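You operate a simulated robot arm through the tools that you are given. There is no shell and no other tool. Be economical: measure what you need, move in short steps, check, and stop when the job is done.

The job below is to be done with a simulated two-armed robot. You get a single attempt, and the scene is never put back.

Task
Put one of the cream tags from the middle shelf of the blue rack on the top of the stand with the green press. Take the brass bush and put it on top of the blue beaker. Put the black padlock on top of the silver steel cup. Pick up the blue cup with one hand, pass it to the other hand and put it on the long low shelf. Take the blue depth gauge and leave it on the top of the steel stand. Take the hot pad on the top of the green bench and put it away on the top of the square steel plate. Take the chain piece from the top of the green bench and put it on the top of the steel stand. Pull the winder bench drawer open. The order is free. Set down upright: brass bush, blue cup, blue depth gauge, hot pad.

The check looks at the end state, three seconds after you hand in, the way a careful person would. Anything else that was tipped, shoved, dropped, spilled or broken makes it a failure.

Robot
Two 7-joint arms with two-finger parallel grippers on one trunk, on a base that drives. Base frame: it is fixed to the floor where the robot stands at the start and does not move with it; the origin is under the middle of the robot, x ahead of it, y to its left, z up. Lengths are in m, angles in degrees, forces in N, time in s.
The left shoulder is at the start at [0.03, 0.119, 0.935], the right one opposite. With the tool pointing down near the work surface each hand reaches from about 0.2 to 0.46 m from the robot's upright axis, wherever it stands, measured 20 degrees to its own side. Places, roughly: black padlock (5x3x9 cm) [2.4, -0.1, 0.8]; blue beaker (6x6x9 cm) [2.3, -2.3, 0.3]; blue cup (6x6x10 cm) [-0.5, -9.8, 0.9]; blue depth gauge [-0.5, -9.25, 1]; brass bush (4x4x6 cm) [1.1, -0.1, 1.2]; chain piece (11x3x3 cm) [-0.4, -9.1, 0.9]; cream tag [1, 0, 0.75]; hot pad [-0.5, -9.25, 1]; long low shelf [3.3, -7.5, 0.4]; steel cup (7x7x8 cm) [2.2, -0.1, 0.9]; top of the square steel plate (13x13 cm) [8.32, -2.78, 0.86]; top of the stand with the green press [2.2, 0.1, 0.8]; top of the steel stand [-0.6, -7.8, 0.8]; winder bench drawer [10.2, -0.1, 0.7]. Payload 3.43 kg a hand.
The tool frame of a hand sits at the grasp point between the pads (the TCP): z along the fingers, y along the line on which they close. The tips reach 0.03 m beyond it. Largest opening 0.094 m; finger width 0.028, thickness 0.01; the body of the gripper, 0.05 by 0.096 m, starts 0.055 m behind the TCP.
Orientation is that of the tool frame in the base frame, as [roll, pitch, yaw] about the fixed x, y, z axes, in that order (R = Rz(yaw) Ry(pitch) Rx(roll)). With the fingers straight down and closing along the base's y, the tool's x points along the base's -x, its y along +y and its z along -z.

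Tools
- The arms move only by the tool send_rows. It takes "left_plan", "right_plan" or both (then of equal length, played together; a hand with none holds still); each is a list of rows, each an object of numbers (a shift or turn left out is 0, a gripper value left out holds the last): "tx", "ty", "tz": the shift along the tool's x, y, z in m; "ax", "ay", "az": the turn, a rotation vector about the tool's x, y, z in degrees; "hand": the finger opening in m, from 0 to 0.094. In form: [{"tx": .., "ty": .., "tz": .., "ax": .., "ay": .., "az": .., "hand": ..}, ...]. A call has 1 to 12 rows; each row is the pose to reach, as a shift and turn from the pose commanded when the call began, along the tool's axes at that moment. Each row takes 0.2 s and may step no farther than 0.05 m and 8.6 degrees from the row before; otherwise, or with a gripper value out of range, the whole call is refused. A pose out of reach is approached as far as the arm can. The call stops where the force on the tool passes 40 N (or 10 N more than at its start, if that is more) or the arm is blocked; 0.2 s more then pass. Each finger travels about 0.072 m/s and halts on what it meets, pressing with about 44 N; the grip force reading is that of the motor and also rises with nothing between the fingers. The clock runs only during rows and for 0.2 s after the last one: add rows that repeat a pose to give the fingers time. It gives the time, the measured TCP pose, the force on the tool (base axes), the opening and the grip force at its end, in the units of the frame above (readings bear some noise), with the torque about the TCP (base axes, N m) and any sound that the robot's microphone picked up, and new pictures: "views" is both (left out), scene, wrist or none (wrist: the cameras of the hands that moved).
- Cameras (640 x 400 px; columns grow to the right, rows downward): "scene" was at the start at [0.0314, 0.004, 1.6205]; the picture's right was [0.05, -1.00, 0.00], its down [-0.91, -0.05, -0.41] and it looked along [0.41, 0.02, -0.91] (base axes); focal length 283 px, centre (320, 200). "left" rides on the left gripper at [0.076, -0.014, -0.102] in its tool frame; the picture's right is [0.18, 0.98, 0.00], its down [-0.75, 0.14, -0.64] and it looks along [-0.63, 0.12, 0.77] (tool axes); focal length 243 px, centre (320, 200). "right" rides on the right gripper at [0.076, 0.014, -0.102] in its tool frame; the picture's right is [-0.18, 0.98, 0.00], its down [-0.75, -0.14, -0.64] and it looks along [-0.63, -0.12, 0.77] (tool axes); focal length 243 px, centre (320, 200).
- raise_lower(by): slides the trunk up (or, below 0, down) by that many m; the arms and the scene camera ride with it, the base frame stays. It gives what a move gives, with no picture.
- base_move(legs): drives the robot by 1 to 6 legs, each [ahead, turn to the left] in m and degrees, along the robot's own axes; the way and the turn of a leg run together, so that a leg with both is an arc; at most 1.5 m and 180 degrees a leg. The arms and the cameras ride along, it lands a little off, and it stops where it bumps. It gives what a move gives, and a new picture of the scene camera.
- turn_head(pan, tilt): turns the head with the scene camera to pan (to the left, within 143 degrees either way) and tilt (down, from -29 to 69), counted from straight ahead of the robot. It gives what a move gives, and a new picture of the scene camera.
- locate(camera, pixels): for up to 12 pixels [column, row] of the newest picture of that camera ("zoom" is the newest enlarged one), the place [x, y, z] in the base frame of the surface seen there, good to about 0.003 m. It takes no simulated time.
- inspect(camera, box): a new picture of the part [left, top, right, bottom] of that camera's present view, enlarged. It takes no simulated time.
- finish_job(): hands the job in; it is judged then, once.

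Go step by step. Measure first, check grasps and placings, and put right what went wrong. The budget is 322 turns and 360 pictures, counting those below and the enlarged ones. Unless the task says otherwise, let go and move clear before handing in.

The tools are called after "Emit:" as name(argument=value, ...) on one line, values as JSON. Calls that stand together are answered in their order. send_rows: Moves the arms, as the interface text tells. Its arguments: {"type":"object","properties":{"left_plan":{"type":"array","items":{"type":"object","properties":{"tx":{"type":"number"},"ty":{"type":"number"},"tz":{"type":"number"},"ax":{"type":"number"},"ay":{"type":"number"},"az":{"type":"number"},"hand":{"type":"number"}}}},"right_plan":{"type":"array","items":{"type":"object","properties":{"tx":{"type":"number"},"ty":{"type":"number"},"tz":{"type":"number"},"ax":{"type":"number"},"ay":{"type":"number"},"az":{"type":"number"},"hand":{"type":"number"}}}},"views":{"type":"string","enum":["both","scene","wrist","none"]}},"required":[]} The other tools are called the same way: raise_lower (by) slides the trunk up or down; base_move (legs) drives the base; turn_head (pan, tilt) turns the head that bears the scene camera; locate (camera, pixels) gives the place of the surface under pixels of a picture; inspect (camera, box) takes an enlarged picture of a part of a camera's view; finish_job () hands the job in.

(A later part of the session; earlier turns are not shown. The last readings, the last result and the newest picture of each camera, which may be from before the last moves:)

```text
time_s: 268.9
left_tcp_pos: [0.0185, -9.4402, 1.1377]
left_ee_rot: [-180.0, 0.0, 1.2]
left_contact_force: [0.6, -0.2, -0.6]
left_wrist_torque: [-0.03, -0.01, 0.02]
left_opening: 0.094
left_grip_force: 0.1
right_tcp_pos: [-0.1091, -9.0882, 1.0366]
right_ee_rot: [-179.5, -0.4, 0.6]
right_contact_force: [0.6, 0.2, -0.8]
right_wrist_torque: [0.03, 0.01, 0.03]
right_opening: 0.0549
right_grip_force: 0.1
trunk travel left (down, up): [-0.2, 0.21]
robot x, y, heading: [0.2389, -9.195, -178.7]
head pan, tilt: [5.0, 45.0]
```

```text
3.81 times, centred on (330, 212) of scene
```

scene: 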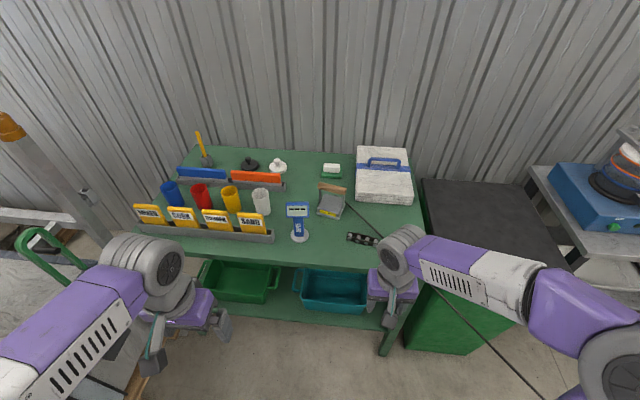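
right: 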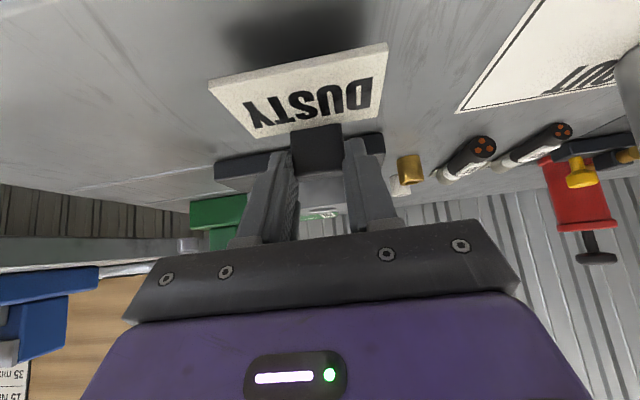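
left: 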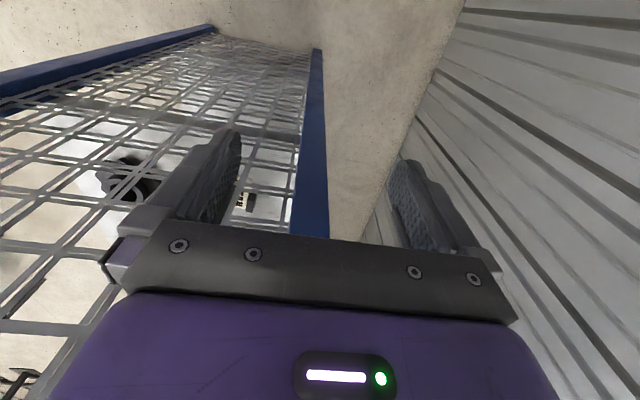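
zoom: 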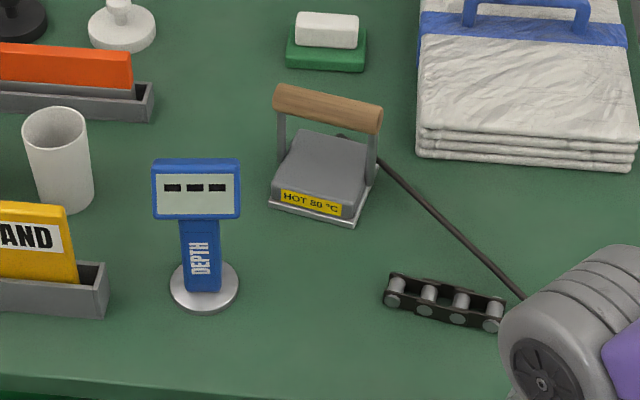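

Emit:
locate(camera="zoom", pixels=[[155, 164], [238, 164], [196, 172], [196, 160], [196, 210], [196, 240], [183, 260], [214, 260], [172, 290], [236, 290], [205, 308], [390, 280]])

Emit:
locate(camera="zoom", pixels=[[505, 300], [390, 305], [490, 325], [445, 305], [280, 98], [375, 122], [327, 108], [285, 150], [372, 165], [272, 205], [355, 220], [325, 160]])

```text
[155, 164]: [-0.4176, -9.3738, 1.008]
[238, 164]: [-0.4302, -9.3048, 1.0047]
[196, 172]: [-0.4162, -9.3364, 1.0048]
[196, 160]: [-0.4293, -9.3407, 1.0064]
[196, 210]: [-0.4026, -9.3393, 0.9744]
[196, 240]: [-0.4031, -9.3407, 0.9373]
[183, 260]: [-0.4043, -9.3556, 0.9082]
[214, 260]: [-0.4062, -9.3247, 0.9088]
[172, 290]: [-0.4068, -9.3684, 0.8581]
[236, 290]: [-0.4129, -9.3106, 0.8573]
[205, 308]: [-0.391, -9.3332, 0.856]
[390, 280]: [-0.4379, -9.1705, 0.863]
```

```text
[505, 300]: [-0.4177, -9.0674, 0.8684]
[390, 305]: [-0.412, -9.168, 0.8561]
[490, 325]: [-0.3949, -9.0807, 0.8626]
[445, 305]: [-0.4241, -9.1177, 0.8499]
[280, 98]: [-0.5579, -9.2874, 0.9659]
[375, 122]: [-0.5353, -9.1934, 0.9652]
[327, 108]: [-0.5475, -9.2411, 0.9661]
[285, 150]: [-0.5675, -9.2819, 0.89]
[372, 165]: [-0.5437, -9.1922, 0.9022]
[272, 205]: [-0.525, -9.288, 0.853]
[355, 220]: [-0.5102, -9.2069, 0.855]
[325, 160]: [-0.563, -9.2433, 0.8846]
```

Gauge head: x -0.403…-0.43, y -9.375…-9.305, top 1.007. Chain centre ≈(-0.418,-9.12), axis ~79°. I'll turn both hands so they close along x: left +90, right -79.

Emit:
send_rows(left_plan=[{"az": 8.2}, {"az": 16.4}, {"az": 24.6}, {"az": 32.8}, {"az": 41}, {"az": 49.2}, {"az": 57.4}, {"az": 65.6}, {"az": 73.8}, {"az": 82}, {"az": 90}, {"az": 90}], right_plan=[{"az": -7.2}, {"az": -14.4}, {"az": -21.6}, {"az": -28.8}, {"az": -36}, {"az": -43.2}, {"az": -50.4}, {"az": -57.6}, {"az": -64.8}, {"az": -72}, {"az": -79}, {"az": -79}], views="scene")

```text
time_s: 271.5
left_tcp_pos: [0.0189, -9.4416, 1.1373]
left_ee_rot: [-180.0, 0.0, -88.8]
left_contact_force: [0.0, 0.3, -0.9]
left_wrist_torque: [-0.01, 0.01, 0.01]
left_opening: 0.0941
left_grip_force: 0.1
right_tcp_pos: [-0.111, -9.0878, 1.0355]
right_ee_rot: [179.8, -0.5, 79.7]
right_contact_force: [-0.5, 0.7, -0.2]
right_wrist_torque: [0.0, -0.06, 0.04]
right_opening: 0.0548
right_grip_force: 0.1
trunk travel left (down, up): [-0.2, 0.21]
robot x, y, heading: [0.2381, -9.1932, -178.7]
head pan, tilt: [5.0, 45.0]
```

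scene: 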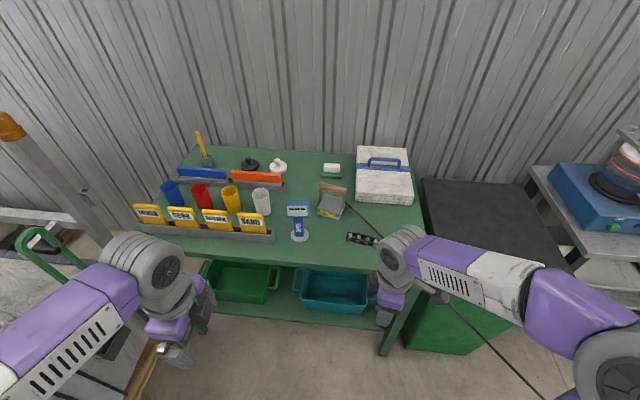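

Both turned fine. Advance 0.2 m.

Emit:
base_move(legs=[[0.2, 0]])

Emit:
turn_head(pan=0, tilt=55)

```text
time_s: 273.1
left_tcp_pos: [-0.1842, -9.4446, 1.1386]
left_ee_rot: [180.0, 0.1, -88.9]
left_contact_force: [-0.6, -0.5, -0.6]
left_wrist_torque: [-0.03, -0.02, -0.01]
left_opening: 0.0941
left_grip_force: 0.0
right_tcp_pos: [-0.3132, -9.0915, 1.035]
right_ee_rot: [179.7, -0.6, 79.4]
right_contact_force: [0.0, -0.3, 0.1]
right_wrist_torque: [0.0, -0.05, -0.03]
right_opening: 0.0552
right_grip_force: 0.1
trunk travel left (down, up): [-0.2, 0.21]
robot x, y, heading: [0.0381, -9.1976, -178.9]
head pan, tilt: [5.0, 45.0]
```

scene: 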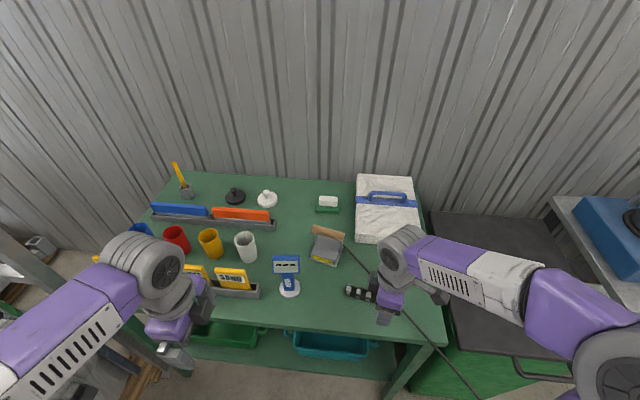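

```text
time_s: 273.8
left_tcp_pos: [-0.184, -9.4448, 1.1365]
left_ee_rot: [-180.0, 0.0, -88.9]
left_contact_force: [0.1, -0.6, 0.4]
left_wrist_torque: [0.01, -0.03, 0.0]
left_opening: 0.0939
left_grip_force: 0.0
right_tcp_pos: [-0.3118, -9.0906, 1.0352]
right_ee_rot: [179.8, -0.5, 79.5]
right_contact_force: [0.6, -0.4, -0.4]
right_wrist_torque: [-0.01, 0.0, -0.01]
right_opening: 0.0548
right_grip_force: 0.0
trunk travel left (down, up): [-0.2, 0.21]
robot x, y, heading: [0.035, -9.2013, -178.8]
head pan, tilt: [0.0, 55.0]
```

scene: 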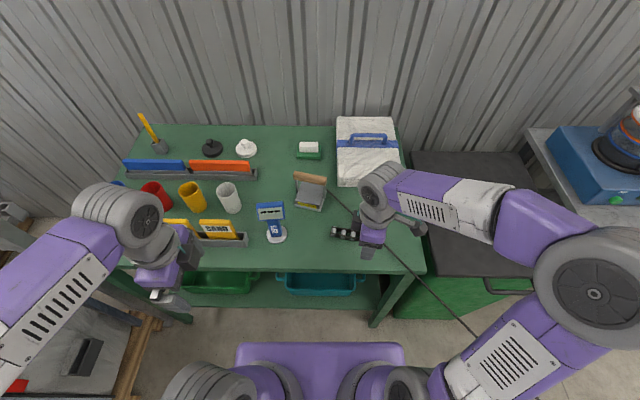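

Move the right hand over the chain and the left over the gauge.

Emit:
send_rows(right_plan=[{"tx": -0.01, "ty": -0.02}, {"tx": -0.02, "ty": -0.04}, {"tx": -0.03, "ty": -0.06}, {"tx": -0.04, "ty": -0.08}, {"tx": -0.049, "ty": -0.0987}, {"tx": -0.049, "ty": -0.0987}, {"tx": -0.049, "ty": -0.0987}], left_plan=[{"ty": 0.04, "tx": -0.018}, {"ty": 0.08, "tx": -0.036}, {"ty": 0.12, "tx": -0.054}, {"ty": 0.16, "tx": -0.072}, {"ty": 0.2, "tx": -0.09}, {"ty": 0.231, "tx": -0.109}, {"ty": 0.231, "tx": -0.109}], views="both")

```text
time_s: 275.4
left_tcp_pos: [-0.4178, -9.341, 1.1371]
left_ee_rot: [180.0, 0.0, -88.8]
left_contact_force: [-1.2, -0.6, 0.4]
left_wrist_torque: [0.02, 0.01, -0.01]
left_opening: 0.0941
left_grip_force: 0.0
right_tcp_pos: [-0.4183, -9.1218, 1.0362]
right_ee_rot: [179.8, -0.7, 79.5]
right_contact_force: [-0.3, 0.8, -0.3]
right_wrist_torque: [0.05, 0.0, 0.0]
right_opening: 0.0552
right_grip_force: 0.1
trunk travel left (down, up): [-0.2, 0.21]
robot x, y, heading: [0.038, -9.199, -178.9]
head pan, tilt: [0.0, 55.0]
```

scene: 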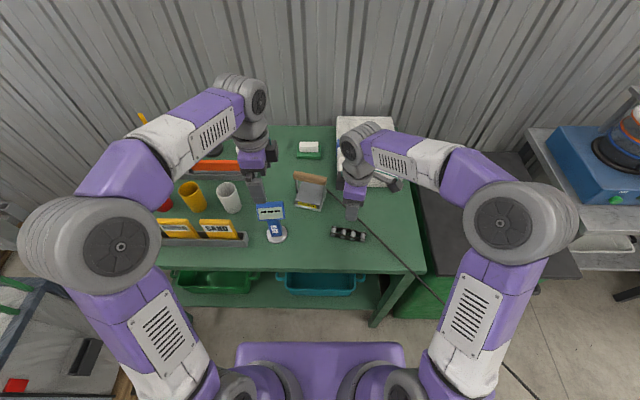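
right: 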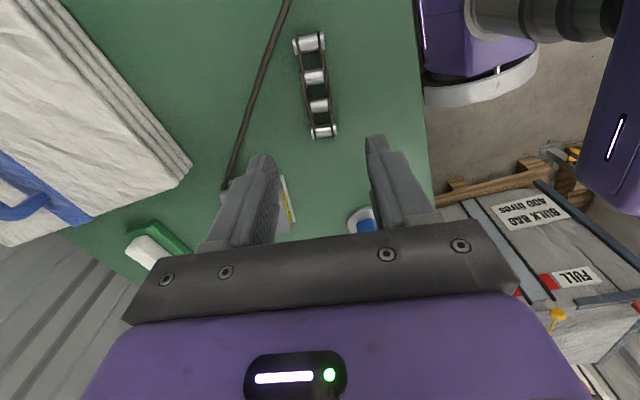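
left: 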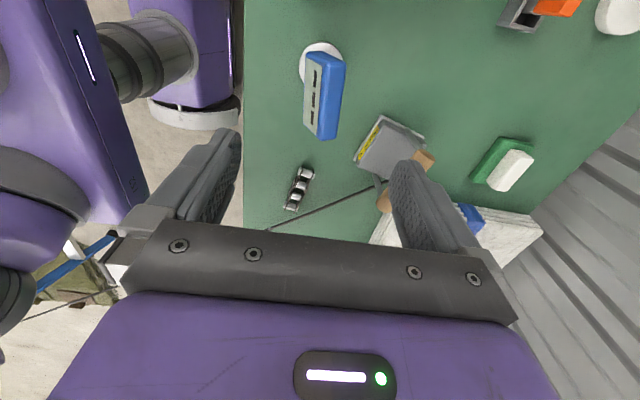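

Emit:
locate(camera="right", pixels=[[308, 42], [314, 75], [319, 104], [323, 130], [294, 45], [325, 40], [312, 135], [336, 130]])

Emit:
locate(camera="left", pixels=[[325, 55], [343, 60], [335, 137], [318, 137], [308, 130], [310, 60], [330, 100], [312, 95], [300, 68]])

```text
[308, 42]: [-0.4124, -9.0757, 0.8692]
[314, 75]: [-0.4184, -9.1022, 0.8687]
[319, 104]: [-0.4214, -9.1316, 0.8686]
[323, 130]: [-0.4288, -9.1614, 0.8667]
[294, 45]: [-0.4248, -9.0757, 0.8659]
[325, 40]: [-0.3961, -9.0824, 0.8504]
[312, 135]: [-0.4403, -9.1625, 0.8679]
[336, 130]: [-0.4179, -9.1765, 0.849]
```

```text
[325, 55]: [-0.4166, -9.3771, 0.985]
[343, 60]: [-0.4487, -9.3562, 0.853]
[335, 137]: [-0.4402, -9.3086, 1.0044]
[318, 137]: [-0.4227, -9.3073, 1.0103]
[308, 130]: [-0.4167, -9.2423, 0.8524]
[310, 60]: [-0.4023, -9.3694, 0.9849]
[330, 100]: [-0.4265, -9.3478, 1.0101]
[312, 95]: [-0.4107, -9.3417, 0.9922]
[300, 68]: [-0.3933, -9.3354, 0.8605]
```

Chain centre (-0.4205,-9.1185), top 0.869; gauge head centre x≈-0.422. Descend both and close.

Emit:
send_rows(right_plan=[{"tz": 0.04, "ty": -0.002}, {"tz": 0.08, "ty": -0.002}, {"tz": 0.12, "ty": -0.002}, {"tz": 0.14, "ty": -0.002}, {"tz": 0.15, "ty": -0.002}, {"tz": 0.15, "ty": -0.002}, {"tz": 0.15, "ty": -0.002, "hand": 0.015}, {"tz": 0.15, "ty": -0.002}, {"tz": 0.15, "ty": -0.002}, {"tz": 0.15, "ty": -0.002}], left_plan=[{"tz": 0.04, "ty": 0.005}, {"tz": 0.08, "ty": 0.005}, {"tz": 0.12, "ty": 0.005}, {"tz": 0.14, "ty": 0.005}, {"tz": 0.155, "ty": 0.005}, {"tz": 0.155, "ty": 0.005}, {"tz": 0.155, "ty": 0.005}, {"tz": 0.155, "ty": 0.005}, {"tz": 0.155, "ty": 0.005}, {"tz": 0.155, "ty": 0.005}], views="wrist")

```text
time_s: 277.6
left_tcp_pos: [-0.4225, -9.3402, 0.9818]
left_ee_rot: [180.0, 0.0, -88.9]
left_contact_force: [0.6, -0.3, 1.0]
left_wrist_torque: [0.0, 0.02, -0.02]
left_opening: 0.094
left_grip_force: 0.0
right_tcp_pos: [-0.4201, -9.1195, 0.8832]
right_ee_rot: [179.7, -0.7, 79.5]
right_contact_force: [1.1, 0.1, 0.4]
right_wrist_torque: [-0.07, 0.01, 0.05]
right_opening: 0.0291
right_grip_force: 44.2
trunk travel left (down, up): [-0.2, 0.21]
robot x, y, heading: [0.0324, -9.1986, -178.5]
head pan, tilt: [0.0, 55.0]
```

right: 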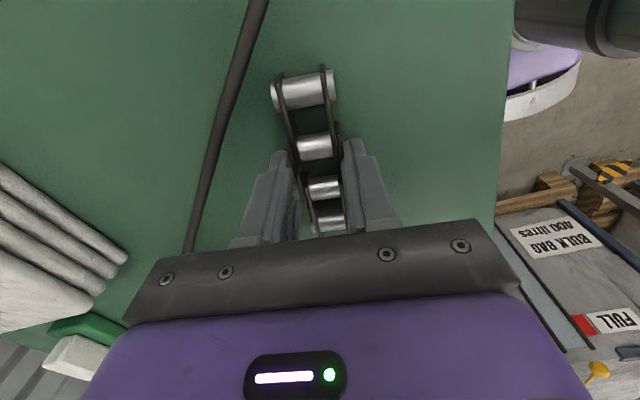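
left: 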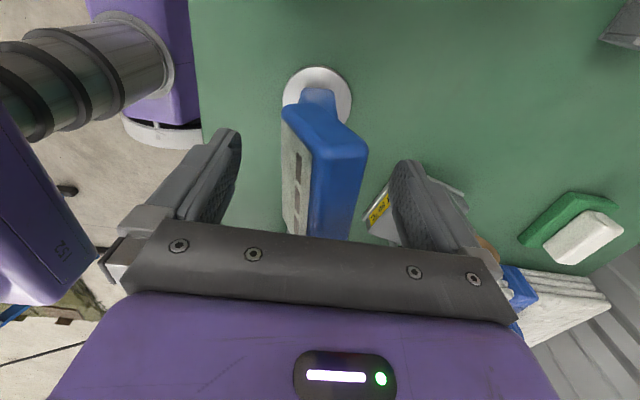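

Chain gripped. Close left on the gauge head.

Emit:
send_rows(left_plan=[{"hand": 0.015}, {"hand": 0.015}, {"hand": 0.015}, {"hand": 0.015}, {"hand": 0.015}, {"hand": 0.015}], views="wrist")

```text
time_s: 279.0
left_tcp_pos: [-0.4246, -9.3404, 0.9815]
left_ee_rot: [179.8, 0.0, -88.9]
left_contact_force: [-2.9, 0.3, 10.6]
left_wrist_torque: [0.04, 0.2, 0.03]
left_opening: 0.0371
left_grip_force: 43.7
right_tcp_pos: [-0.4191, -9.1186, 0.8847]
right_ee_rot: [179.8, -0.6, 79.5]
right_contact_force: [0.2, -0.2, -1.2]
right_wrist_torque: [0.02, -0.01, 0.03]
right_opening: 0.0294
right_grip_force: 43.6
trunk travel left (down, up): [-0.2, 0.21]
robot x, y, heading: [0.0357, -9.1976, -179.2]
head pan, tilt: [0.0, 55.0]
```

left: 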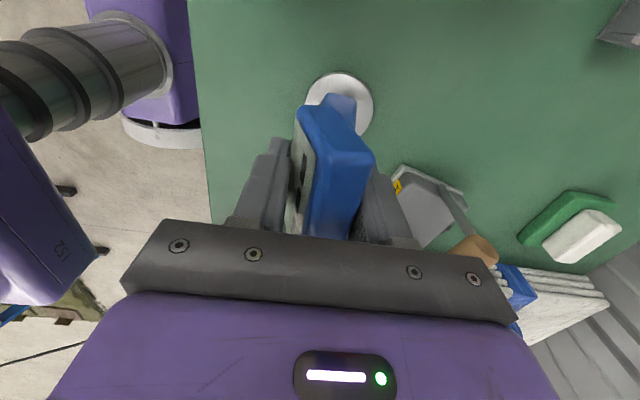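

Emit:
inspect(camera="scene", box=[220, 180, 320, 260])

```text
5.00 times, centred on (270, 220) of scene
```

zoom: 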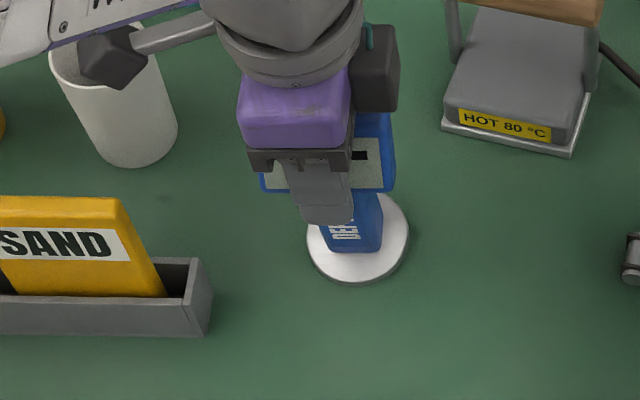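

Emit:
locate(camera="zoom", pixels=[[355, 275], [400, 215], [315, 240], [395, 250], [330, 262], [360, 282], [280, 178], [375, 178], [380, 125]])

Emit:
locate(camera="left", pixels=[[345, 78], [312, 98], [368, 110], [340, 100], [330, 90], [365, 90]])

```text
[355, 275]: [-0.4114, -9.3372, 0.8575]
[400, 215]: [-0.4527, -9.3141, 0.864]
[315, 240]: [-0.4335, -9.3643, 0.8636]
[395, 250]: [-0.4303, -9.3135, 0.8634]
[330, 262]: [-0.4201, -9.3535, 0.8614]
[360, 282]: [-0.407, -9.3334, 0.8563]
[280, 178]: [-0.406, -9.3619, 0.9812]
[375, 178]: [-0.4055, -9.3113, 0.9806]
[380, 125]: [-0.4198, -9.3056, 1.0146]
```

```text
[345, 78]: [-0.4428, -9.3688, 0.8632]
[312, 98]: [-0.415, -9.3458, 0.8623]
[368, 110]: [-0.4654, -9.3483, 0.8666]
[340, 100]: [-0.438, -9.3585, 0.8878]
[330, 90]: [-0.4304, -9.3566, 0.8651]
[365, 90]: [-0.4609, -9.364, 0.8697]
```

The head leans back ~20°, so vertical pads twisted the gauge and shifted it slightly. I'll open again and tilt the hand to match the lean.

Emit:
send_rows(left_plan=[{"hand": 0.042}, {"hand": 0.048}, {"hand": 0.06}, {"hand": 0.08}, {"hand": 0.094}, {"hand": 0.094}], right_plan=[{"tz": 0}, {"tz": -0.02}, {"tz": -0.05}, {"tz": -0.08}, {"tz": -0.1}, {"tz": -0.1}], views="both")

Emit:
inspect(camera="scene", box=[220, 180, 320, 260])

```text
time_s: 280.4
left_tcp_pos: [-0.4233, -9.3415, 0.9812]
left_ee_rot: [-180.0, -0.1, -88.9]
left_contact_force: [-0.2, 0.6, -0.6]
left_wrist_torque: [0.0, 0.03, 0.03]
left_opening: 0.0941
left_grip_force: 0.0
right_tcp_pos: [-0.4201, -9.1197, 0.9869]
right_ee_rot: [179.6, -0.6, 79.5]
right_contact_force: [-0.7, -0.4, -2.8]
right_wrist_torque: [0.01, -0.01, 0.02]
right_opening: 0.0295
right_grip_force: 43.7
trunk travel left (down, up): [-0.2, 0.21]
robot x, y, heading: [0.0396, -9.1996, -178.9]
head pan, tilt: [0.0, 55.0]
```

scene: 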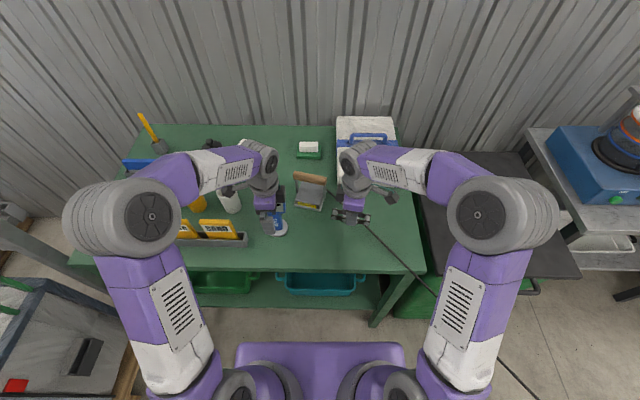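
right: 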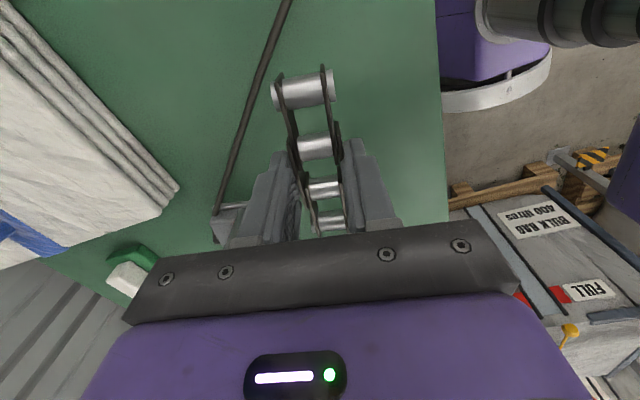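
left: 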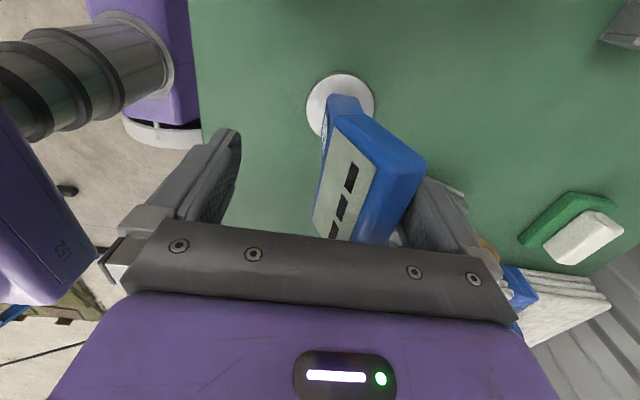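

```text
5.00 times, centred on (270, 220) of scene
```

zoom: 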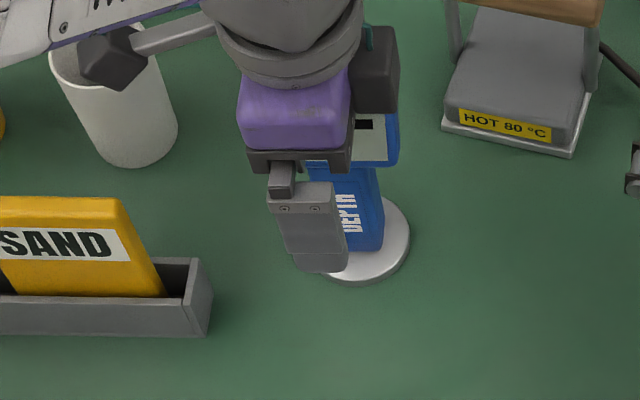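

Emit:
locate(camera="left", pixels=[[340, 118], [385, 165], [318, 220], [345, 200], [365, 125], [425, 165], [390, 230], [405, 190], [350, 85], [315, 110]])

```text
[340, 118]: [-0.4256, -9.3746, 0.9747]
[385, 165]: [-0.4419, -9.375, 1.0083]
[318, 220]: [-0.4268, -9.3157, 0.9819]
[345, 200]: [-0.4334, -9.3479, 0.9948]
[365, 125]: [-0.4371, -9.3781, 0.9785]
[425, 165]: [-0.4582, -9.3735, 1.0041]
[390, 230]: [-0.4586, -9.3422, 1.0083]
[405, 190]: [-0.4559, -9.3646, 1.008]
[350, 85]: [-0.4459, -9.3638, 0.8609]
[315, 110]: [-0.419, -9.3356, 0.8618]
```

Face leans 25°. Raise the left hand, tilt it 25°, then descend along the lean.

Emit:
send_rows(left_plan=[{"tz": -0.03}, {"tz": -0.065}, {"tz": -0.094}, {"tz": -0.094, "ty": 0.02, "ax": 8.3}, {"tz": -0.094, "ty": 0.04, "ax": 16.6}, {"tz": -0.094, "ty": 0.061, "ax": 25}, {"tz": -0.094, "ty": 0.061, "ax": 25, "hand": 0.07}, {"tz": -0.094, "ty": 0.061, "ax": 25}], views="wrist")

```text
time_s: 282.2
left_tcp_pos: [-0.4823, -9.3405, 1.0759]
left_ee_rot: [-154.9, 0.0, -88.9]
left_contact_force: [0.0, -0.1, -0.2]
left_wrist_torque: [0.03, 0.0, -0.03]
left_opening: 0.0697
left_grip_force: 0.0
right_tcp_pos: [-0.421, -9.1199, 0.9853]
right_ee_rot: [179.8, -0.6, 79.4]
right_contact_force: [0.7, -0.1, -3.2]
right_wrist_torque: [0.01, -0.02, 0.02]
right_opening: 0.0294
right_grip_force: 44.2
trunk travel left (down, up): [-0.2, 0.21]
robot x, y, heading: [0.0368, -9.199, -178.9]
head pan, tilt: [0.0, 55.0]
```

left: 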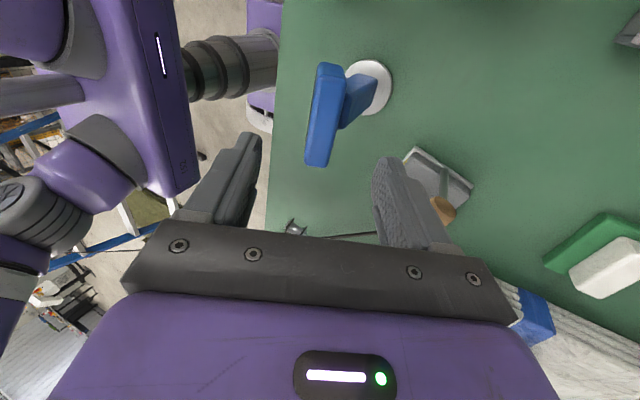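

Aligned edge-on. Descend along the tool axis and close.

Emit:
send_rows(left_plan=[{"tz": 0.04}, {"tz": 0.07}, {"tz": 0.09}, {"tz": 0.098}, {"tz": 0.098}, {"tz": 0.098, "hand": 0.01}, {"tz": 0.098}, {"tz": 0.098}, {"tz": 0.098}, {"tz": 0.098}], views="both")

Emit:
inspect(camera="scene", box=[220, 180, 320, 260])

```text
time_s: 284.4
left_tcp_pos: [-0.4427, -9.3392, 0.9894]
left_ee_rot: [-155.3, 0.0, -88.8]
left_contact_force: [-7.8, -0.8, 20.4]
left_wrist_torque: [-0.15, 1.72, 0.06]
left_opening: 0.0378
left_grip_force: 44.3
right_tcp_pos: [-0.4203, -9.1192, 0.9858]
right_ee_rot: [179.7, -0.5, 79.4]
right_contact_force: [0.4, 0.0, -2.9]
right_wrist_torque: [0.02, 0.0, 0.01]
right_opening: 0.0293
right_grip_force: 43.7
trunk travel left (down, up): [-0.2, 0.21]
robot x, y, heading: [0.0371, -9.2011, -178.6]
head pan, tilt: [0.0, 55.0]
```

scene: 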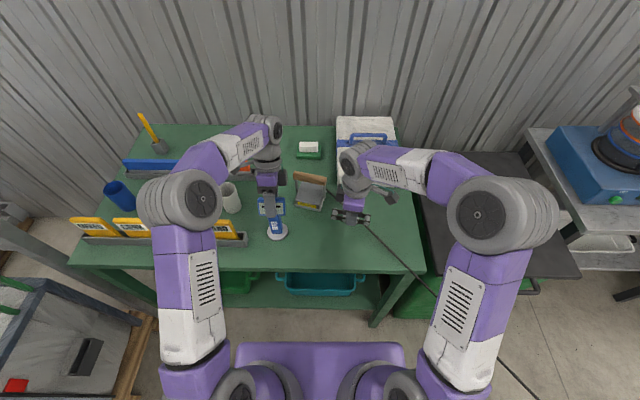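
left: 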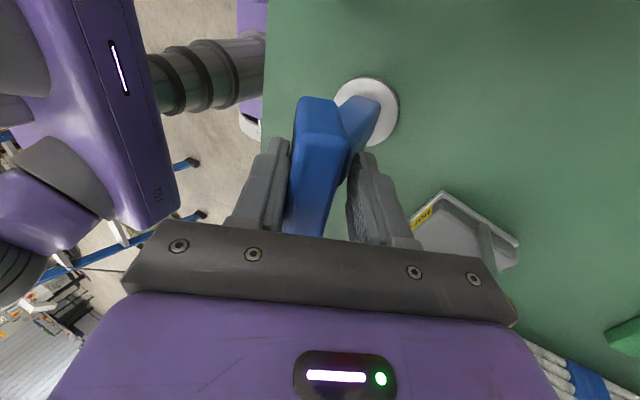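

```text
5.00 times, centred on (270, 220) of scene
```

zoom: 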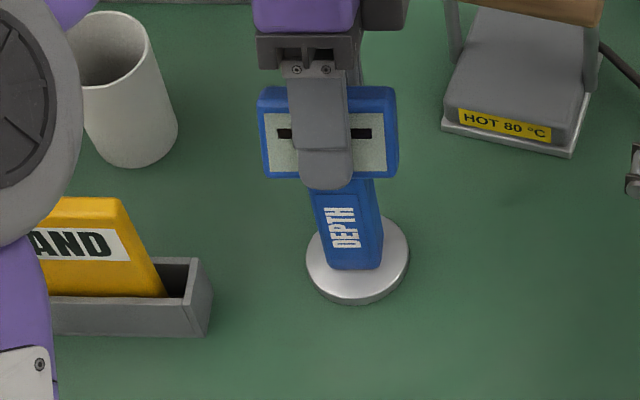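

The pads hit the stem behind the head again. Better: grip the head across its 7.3 cm width (closing along y). Open, retreat, and turn the left hand back.

Emit:
send_rows(left_plan=[{"hand": 0.045}, {"hand": 0.055}, {"hand": 0.07}, {"hand": 0.07}, {"tz": -0.04}, {"tz": -0.08}, {"tz": -0.12, "hand": 0.094}, {"tz": -0.12, "ax": -8.3}, {"tz": -0.12, "ax": -16.6}, {"tz": -0.12, "ax": -25}, {"tz": -0.12, "ax": -25}], views="none")

Emit:
send_rows(left_plan=[{"az": -8.2}, {"az": -16.4}, {"az": -24.6}, {"az": -32.8}, {"az": -41}, {"az": -49.2}, {"az": -57.4}, {"az": -65.6}, {"az": -73.8}, {"az": -82}, {"az": -90}, {"az": -90}], views="both")

Emit:
inspect(camera="scene", box=[220, 180, 320, 260])

```text
time_s: 286.8
left_tcp_pos: [-0.4931, -9.3408, 1.0972]
left_ee_rot: [-179.9, 0.0, -88.9]
left_contact_force: [-0.2, 0.2, -0.1]
left_wrist_torque: [0.03, -0.01, 0.02]
left_opening: 0.0937
left_grip_force: 0.0
left hand out of reach, approached as far as the arm can: row 7
right_tcp_pos: [-0.4212, -9.1188, 0.9854]
right_ee_rot: [179.8, -0.6, 79.4]
right_contact_force: [0.3, 0.3, -2.3]
right_wrist_torque: [-0.03, 0.01, -0.03]
right_opening: 0.0294
right_grip_force: 44.5
trunk travel left (down, up): [-0.2, 0.21]
robot x, y, heading: [0.0373, -9.1991, -179.1]
head pan, tilt: [0.0, 55.0]
```

```text
time_s: 289.4
left_tcp_pos: [-0.4914, -9.3415, 1.0958]
left_ee_rot: [-180.0, 0.0, 1.2]
left_contact_force: [-0.3, 0.4, 0.5]
left_wrist_torque: [0.01, 0.02, 0.0]
left_opening: 0.0941
left_grip_force: 0.1
right_tcp_pos: [-0.4205, -9.1191, 0.9856]
right_ee_rot: [179.7, -0.5, 79.3]
right_contact_force: [0.6, -0.3, -2.5]
right_wrist_torque: [0.03, -0.01, 0.02]
right_opening: 0.0293
right_grip_force: 43.3
trunk travel left (down, up): [-0.2, 0.21]
robot x, y, heading: [0.0346, -9.1995, -178.7]
head pan, tilt: [0.0, 55.0]
```

scene: 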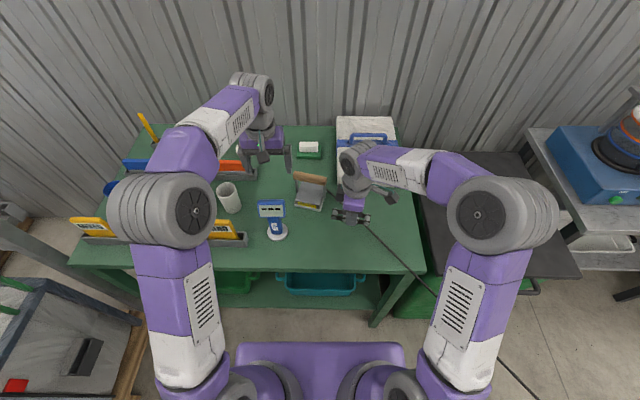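
left: 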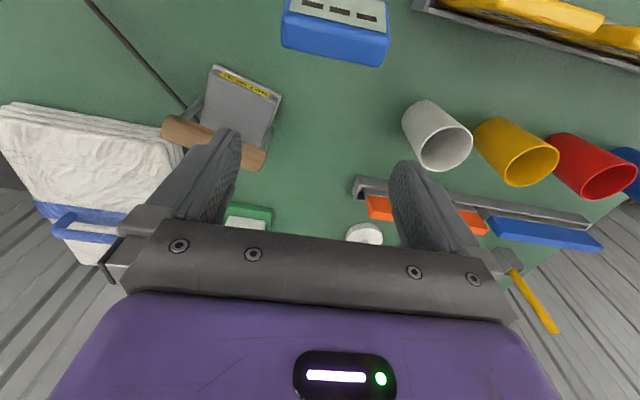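

```text
5.00 times, centred on (270, 220) of scene
```

zoom: 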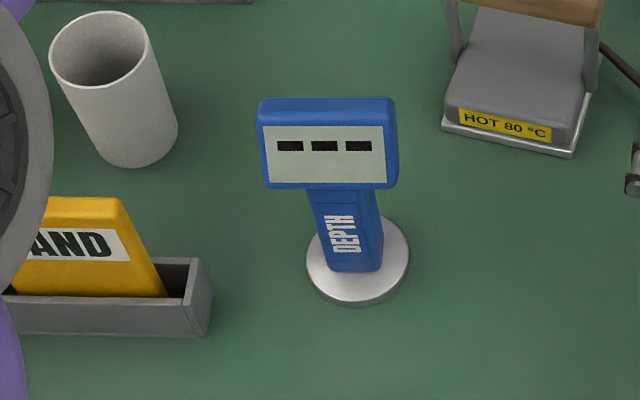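

Emit:
locate(camera="zoom", pixels=[[262, 102], [393, 102], [262, 185], [390, 185], [328, 100], [328, 118], [328, 160], [345, 297], [312, 255], [405, 250], [205, 330], [375, 240]])

Emit:
locate(camera="left", pixels=[[283, 45], [383, 65], [388, 35], [335, 55], [285, 15], [335, 20], [375, 5]])

```text
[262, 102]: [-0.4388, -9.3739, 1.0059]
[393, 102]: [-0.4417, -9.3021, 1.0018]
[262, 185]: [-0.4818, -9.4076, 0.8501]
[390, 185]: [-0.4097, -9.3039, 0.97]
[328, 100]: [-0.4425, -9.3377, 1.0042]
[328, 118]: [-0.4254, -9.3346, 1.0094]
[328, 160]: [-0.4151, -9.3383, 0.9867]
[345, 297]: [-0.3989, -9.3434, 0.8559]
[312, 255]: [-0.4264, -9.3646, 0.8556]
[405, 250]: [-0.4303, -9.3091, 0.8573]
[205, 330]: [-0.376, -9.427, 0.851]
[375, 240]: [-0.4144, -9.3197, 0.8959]
```

```text
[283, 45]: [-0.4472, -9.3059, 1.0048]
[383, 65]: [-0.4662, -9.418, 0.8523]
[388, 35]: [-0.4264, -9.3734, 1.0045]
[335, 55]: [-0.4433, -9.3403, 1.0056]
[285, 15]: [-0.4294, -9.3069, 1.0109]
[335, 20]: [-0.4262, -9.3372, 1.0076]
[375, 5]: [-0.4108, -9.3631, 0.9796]
```

Head centre ≈(-0.427,-9.338) at z 0.985, width 0.072. Position above, descend, and close along y.

Emit:
send_rows(left_plan=[{"tx": 0.04, "ty": -0.0035}, {"tx": 0.0645, "ty": -0.0035, "tz": 0.02}, {"tx": 0.0645, "ty": -0.0035, "tz": 0.06}, {"tx": 0.0645, "ty": -0.0035, "tz": 0.095}, {"tx": 0.0645, "ty": -0.0035, "tz": 0.111}, {"tx": 0.0645, "ty": -0.0035, "tz": 0.111}, {"tx": 0.0645, "ty": -0.0035, "tz": 0.111, "hand": 0.055}, {"tx": 0.0645, "ty": -0.0035, "tz": 0.111}, {"tx": 0.0645, "ty": -0.0035, "tz": 0.111}], views="wrist")

Emit:
inspect(camera="scene", box=[220, 180, 320, 260])

```text
time_s: 291.4
left_tcp_pos: [-0.427, -9.3394, 0.9866]
left_ee_rot: [180.0, 0.0, 1.0]
left_contact_force: [0.6, 0.2, 0.8]
left_wrist_torque: [-0.03, 0.03, -0.02]
left_opening: 0.078
left_grip_force: 44.1
right_tcp_pos: [-0.4203, -9.1194, 0.9852]
right_ee_rot: [179.8, -0.6, 79.4]
right_contact_force: [-0.8, 0.0, -2.2]
right_wrist_torque: [0.01, 0.0, 0.01]
right_opening: 0.0297
right_grip_force: 43.8
trunk travel left (down, up): [-0.2, 0.21]
robot x, y, heading: [0.0345, -9.1976, -179.0]
head pan, tilt: [0.0, 55.0]
```

left: 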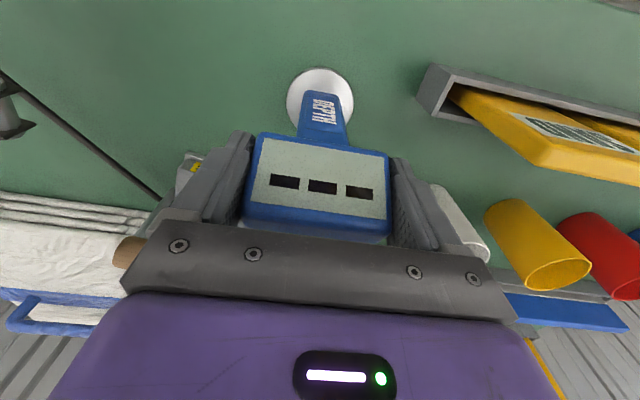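

```text
5.00 times, centred on (270, 220) of scene
```

zoom: 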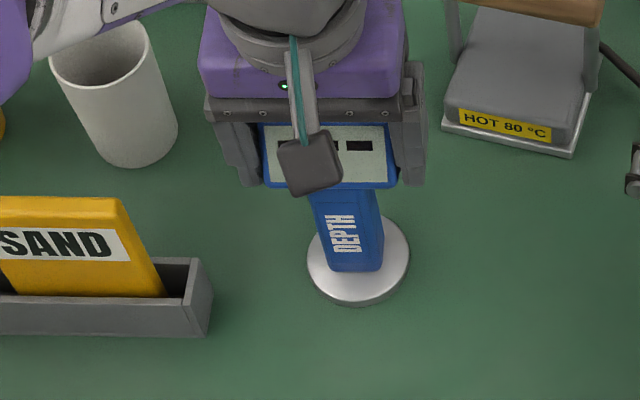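

Clean grip at 0.078. Lift and back off.

Emit:
send_rows(left_plan=[{"tz": -0.03}, {"tz": -0.06}, {"tz": -0.1}, {"tz": -0.1}], right_plan=[{"tz": -0.02}, {"tz": -0.04}, {"tz": -0.06}, {"tz": -0.06}], views="none")

Emit:
base_move(legs=[[-0.3, 0], [0, -90], [1.3, 0], [0, 90]])

Emit:
inspect(camera="left", box=[0, 0, 640, 400])

```text
time_s: 292.4
left_tcp_pos: [-0.4289, -9.3381, 1.086]
left_ee_rot: [-180.0, -0.1, 1.0]
left_contact_force: [-1.2, -0.4, -2.4]
left_wrist_torque: [0.01, -0.01, -0.02]
left_opening: 0.0781
left_grip_force: 43.4
right_tcp_pos: [-0.4214, -9.1213, 1.0464]
right_ee_rot: [179.6, -0.6, 79.4]
right_contact_force: [0.3, -0.1, -2.7]
right_wrist_torque: [0.02, -0.05, 0.01]
right_opening: 0.0294
right_grip_force: 43.7
trunk travel left (down, up): [-0.2, 0.21]
robot x, y, heading: [0.0372, -9.2011, -179.0]
head pan, tilt: [0.0, 55.0]
```

```text
time_s: 308.4
left_tcp_pos: [-0.1445, -8.0323, 1.085]
left_ee_rot: [180.0, 0.0, 2.4]
left_contact_force: [-0.3, 0.5, -2.9]
left_wrist_torque: [-0.01, -0.05, -0.01]
left_opening: 0.0777
left_grip_force: 44.1
right_tcp_pos: [-0.1412, -7.8168, 1.0463]
right_ee_rot: [179.6, -0.6, 80.8]
right_contact_force: [0.5, 0.6, -3.4]
right_wrist_torque: [0.01, -0.04, -0.02]
right_opening: 0.0294
right_grip_force: 44.1
trunk travel left (down, up): [-0.2, 0.21]
robot x, y, heading: [0.3209, -7.8842, -177.7]
head pan, tilt: [0.0, 55.0]
```

scene: 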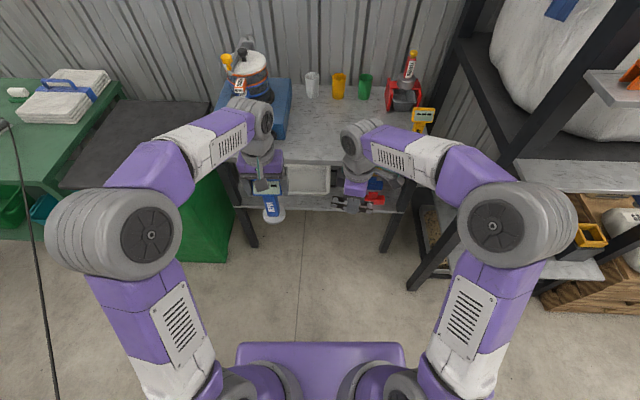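

```text
1.00 times, centred on (320, 200) of left (not enlarged: the box is as wide or as high as the picture)
```

zoom: 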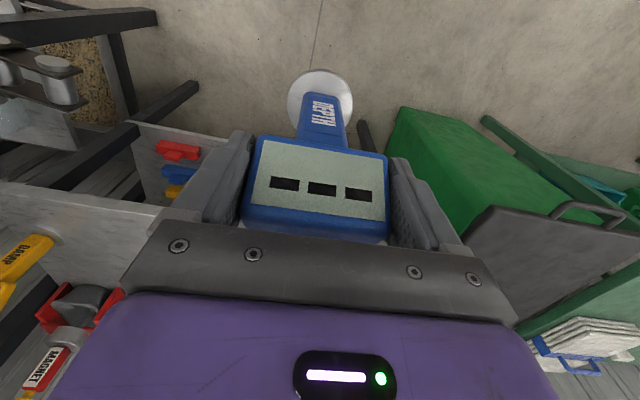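

Both held. Measure the stand's free area.

Emit:
locate(camera="scene", pixels=[[287, 135], [291, 90], [312, 98], [340, 98], [365, 98], [300, 158], [410, 140], [415, 128], [395, 108], [235, 160], [330, 120]])

Emit:
inspect(camera="scene", box=[210, 40, 450, 180])

```text
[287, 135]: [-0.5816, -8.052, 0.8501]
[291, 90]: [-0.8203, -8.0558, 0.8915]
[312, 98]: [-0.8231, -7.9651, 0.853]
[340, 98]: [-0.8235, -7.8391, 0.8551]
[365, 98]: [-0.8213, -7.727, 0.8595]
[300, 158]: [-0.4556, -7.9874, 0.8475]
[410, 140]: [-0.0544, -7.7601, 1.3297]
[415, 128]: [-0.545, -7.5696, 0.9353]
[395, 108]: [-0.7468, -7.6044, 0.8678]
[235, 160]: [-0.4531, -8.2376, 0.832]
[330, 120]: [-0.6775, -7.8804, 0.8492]
```

```text
2.67 times, centred on (330, 110) of scene
```

zoom: 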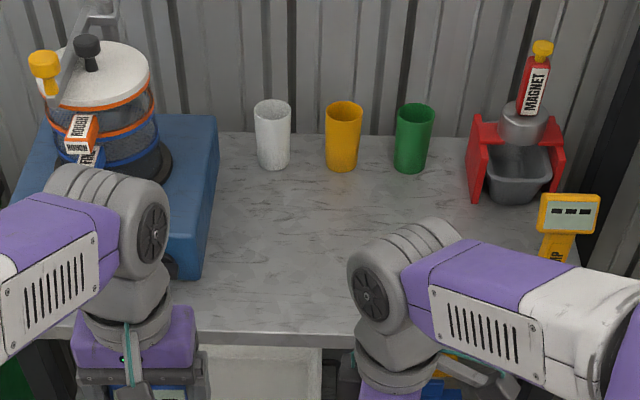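

Free area x -0.46…-0.8, y -8.0…-7.62. Shift both hands +y by 0.085, then drive in 0.42 m.

Emit:
send_rows(left_plan=[{"ty": -0.03}, {"ty": -0.06}, {"ty": -0.085}, {"ty": -0.085}], right_plan=[{"tx": 0.03}, {"tx": 0.06}, {"tx": 0.085}, {"tx": 0.085}], views="none")

Emit:
base_move(legs=[[0.41, -2]])

```text
time_s: 309.4
left_tcp_pos: [-0.1488, -7.9487, 1.0851]
left_ee_rot: [180.0, 0.0, 2.5]
left_contact_force: [-0.6, 0.4, -3.8]
left_wrist_torque: [0.0, 0.0, 0.0]
left_opening: 0.0778
left_grip_force: 43.6
right_tcp_pos: [-0.1284, -7.7322, 1.0458]
right_ee_rot: [179.8, -0.6, 80.8]
right_contact_force: [-0.6, -0.8, -3.1]
right_wrist_torque: [0.0, -0.02, 0.02]
right_opening: 0.0295
right_grip_force: 44.1
trunk travel left (down, up): [-0.2, 0.21]
robot x, y, heading: [0.319, -7.8849, -177.8]
head pan, tilt: [0.0, 55.0]
```

```text
time_s: 311.9
left_tcp_pos: [-0.5632, -7.939, 1.0852]
left_ee_rot: [180.0, 0.0, 0.2]
left_contact_force: [0.3, -0.5, -3.2]
left_wrist_torque: [0.0, -0.03, 0.0]
left_opening: 0.078
left_grip_force: 43.8
right_tcp_pos: [-0.5328, -7.7231, 1.046]
right_ee_rot: [179.7, -0.6, 78.5]
right_contact_force: [-1.5, -0.1, -2.9]
right_wrist_torque: [0.02, -0.03, 0.01]
right_opening: 0.0294
right_grip_force: 44.0
trunk travel left (down, up): [-0.2, 0.21]
robot x, y, heading: [-0.0971, -7.8916, -179.7]
head pan, tilt: [0.0, 55.0]
```

scene: 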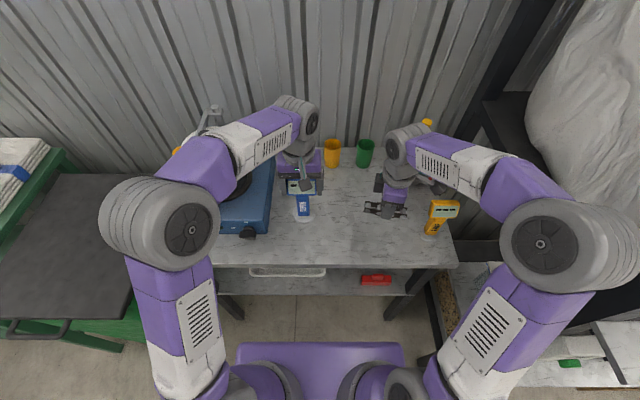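

Shift the chain a bit away from the yellow meter, and lower both close to the surface.

Emit:
send_rows(left_plan=[{"tz": 0.02}, {"tz": 0.04}, {"tz": 0.06}, {"tz": 0.075}, {"tz": 0.088}, {"tz": 0.092}, {"tz": 0.092}], right_plan=[{"tx": -0.025, "tz": 0.02}, {"tx": -0.045, "tz": 0.05}, {"tx": -0.045, "tz": 0.09}, {"tx": -0.045, "tz": 0.125}, {"tx": -0.045, "tz": 0.148}, {"tx": -0.045, "tz": 0.155}, {"tx": -0.045, "tz": 0.155}], views="both")

```text
time_s: 313.5
left_tcp_pos: [-0.5613, -7.94, 0.9932]
left_ee_rot: [-179.9, 0.0, 0.2]
left_contact_force: [-0.1, 0.2, -2.9]
left_wrist_torque: [0.02, 0.0, -0.03]
left_opening: 0.0778
left_grip_force: 44.0
right_tcp_pos: [-0.5401, -7.767, 0.8918]
right_ee_rot: [179.7, -0.7, 78.5]
right_contact_force: [0.1, 0.6, -2.6]
right_wrist_torque: [0.02, 0.03, 0.02]
right_opening: 0.0295
right_grip_force: 43.9
trunk travel left (down, up): [-0.2, 0.21]
robot x, y, heading: [-0.0929, -7.8948, -179.9]
head pan, tilt: [0.0, 55.0]
```

scene: 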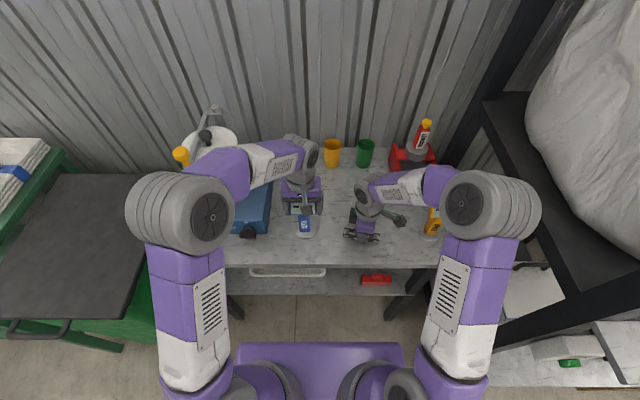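
right: 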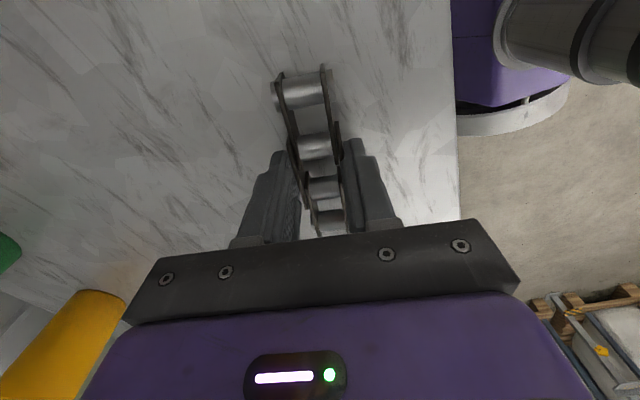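
left: 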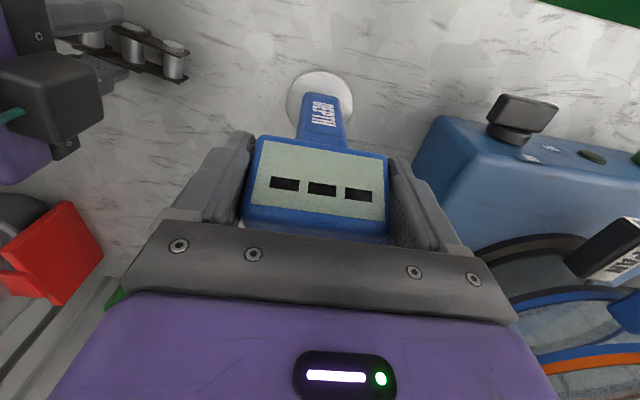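

Both hover a few millimetres up. Lower to contact.

Emit:
send_rows(left_plan=[{"tz": 0.003}, {"tz": 0.006}, {"tz": 0.0075}, {"tz": 0.0075}], right_plan=[{"tz": 0.003}, {"tz": 0.006}, {"tz": 0.0075}, {"tz": 0.0075}], views="none")

```text
time_s: 314.5
left_tcp_pos: [-0.5594, -7.9391, 0.9867]
left_ee_rot: [-179.9, 0.0, 0.3]
left_contact_force: [-2.3, -1.8, 4.4]
left_wrist_torque: [-0.16, 0.06, -0.07]
left_opening: 0.078
left_grip_force: 43.9
right_tcp_pos: [-0.5403, -7.7664, 0.8854]
right_ee_rot: [179.8, -0.5, 78.6]
right_contact_force: [1.0, 2.9, 7.8]
right_wrist_torque: [-0.18, 0.16, -0.04]
right_opening: 0.0292
right_grip_force: 43.6
trunk travel left (down, up): [-0.2, 0.21]
robot x, y, heading: [-0.0944, -7.8906, -179.9]
head pan, tilt: [0.0, 55.0]
```

Both touch down (4.4 N and 7.8 N). Release and rise.

Emit:
send_rows(left_plan=[{"hand": 0.083}, {"hand": 0.09}, {"hand": 0.094}, {"hand": 0.094}, {"tz": -0.03}, {"tz": -0.07}, {"tz": -0.11}, {"tz": -0.14}], right_plan=[{"hand": 0.035}, {"hand": 0.045}, {"hand": 0.055}, {"hand": 0.055}, {"tz": -0.03}, {"tz": -0.07}, {"tz": -0.11}, {"tz": -0.15}], views="scene")

Emit:
inspect(camera="scene", box=[220, 130, 460, 270])

```text
time_s: 316.3
left_tcp_pos: [-0.56, -7.9397, 1.1247]
left_ee_rot: [179.9, 0.0, 0.2]
left_contact_force: [-0.1, -0.7, -0.3]
left_wrist_torque: [0.0, -0.01, 0.0]
left_opening: 0.094
left_grip_force: 0.0
right_tcp_pos: [-0.5418, -7.7666, 1.0324]
right_ee_rot: [179.7, -0.6, 78.6]
right_contact_force: [-0.4, -0.5, -0.5]
right_wrist_torque: [-0.03, -0.01, -0.03]
right_opening: 0.0548
right_grip_force: 0.1
trunk travel left (down, up): [-0.2, 0.21]
robot x, y, heading: [-0.0962, -7.8942, -179.9]
head pan, tilt: [0.0, 55.0]
```

scene: 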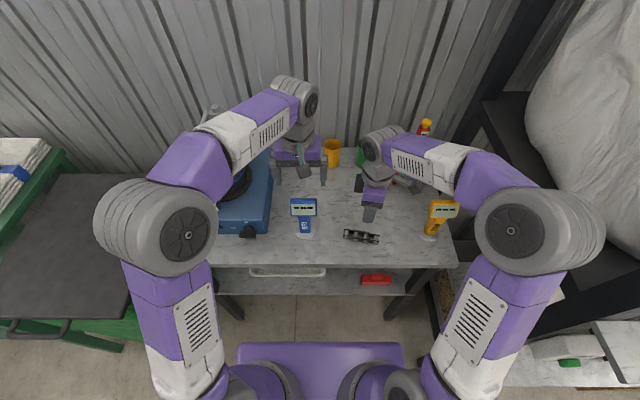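

```text
2.67 times, centred on (340, 200) of scene
```

zoom: 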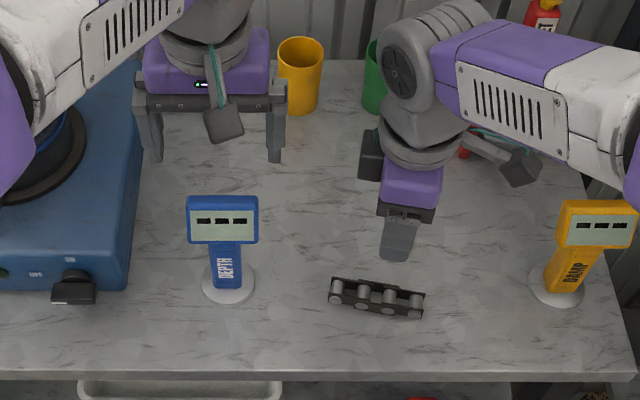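

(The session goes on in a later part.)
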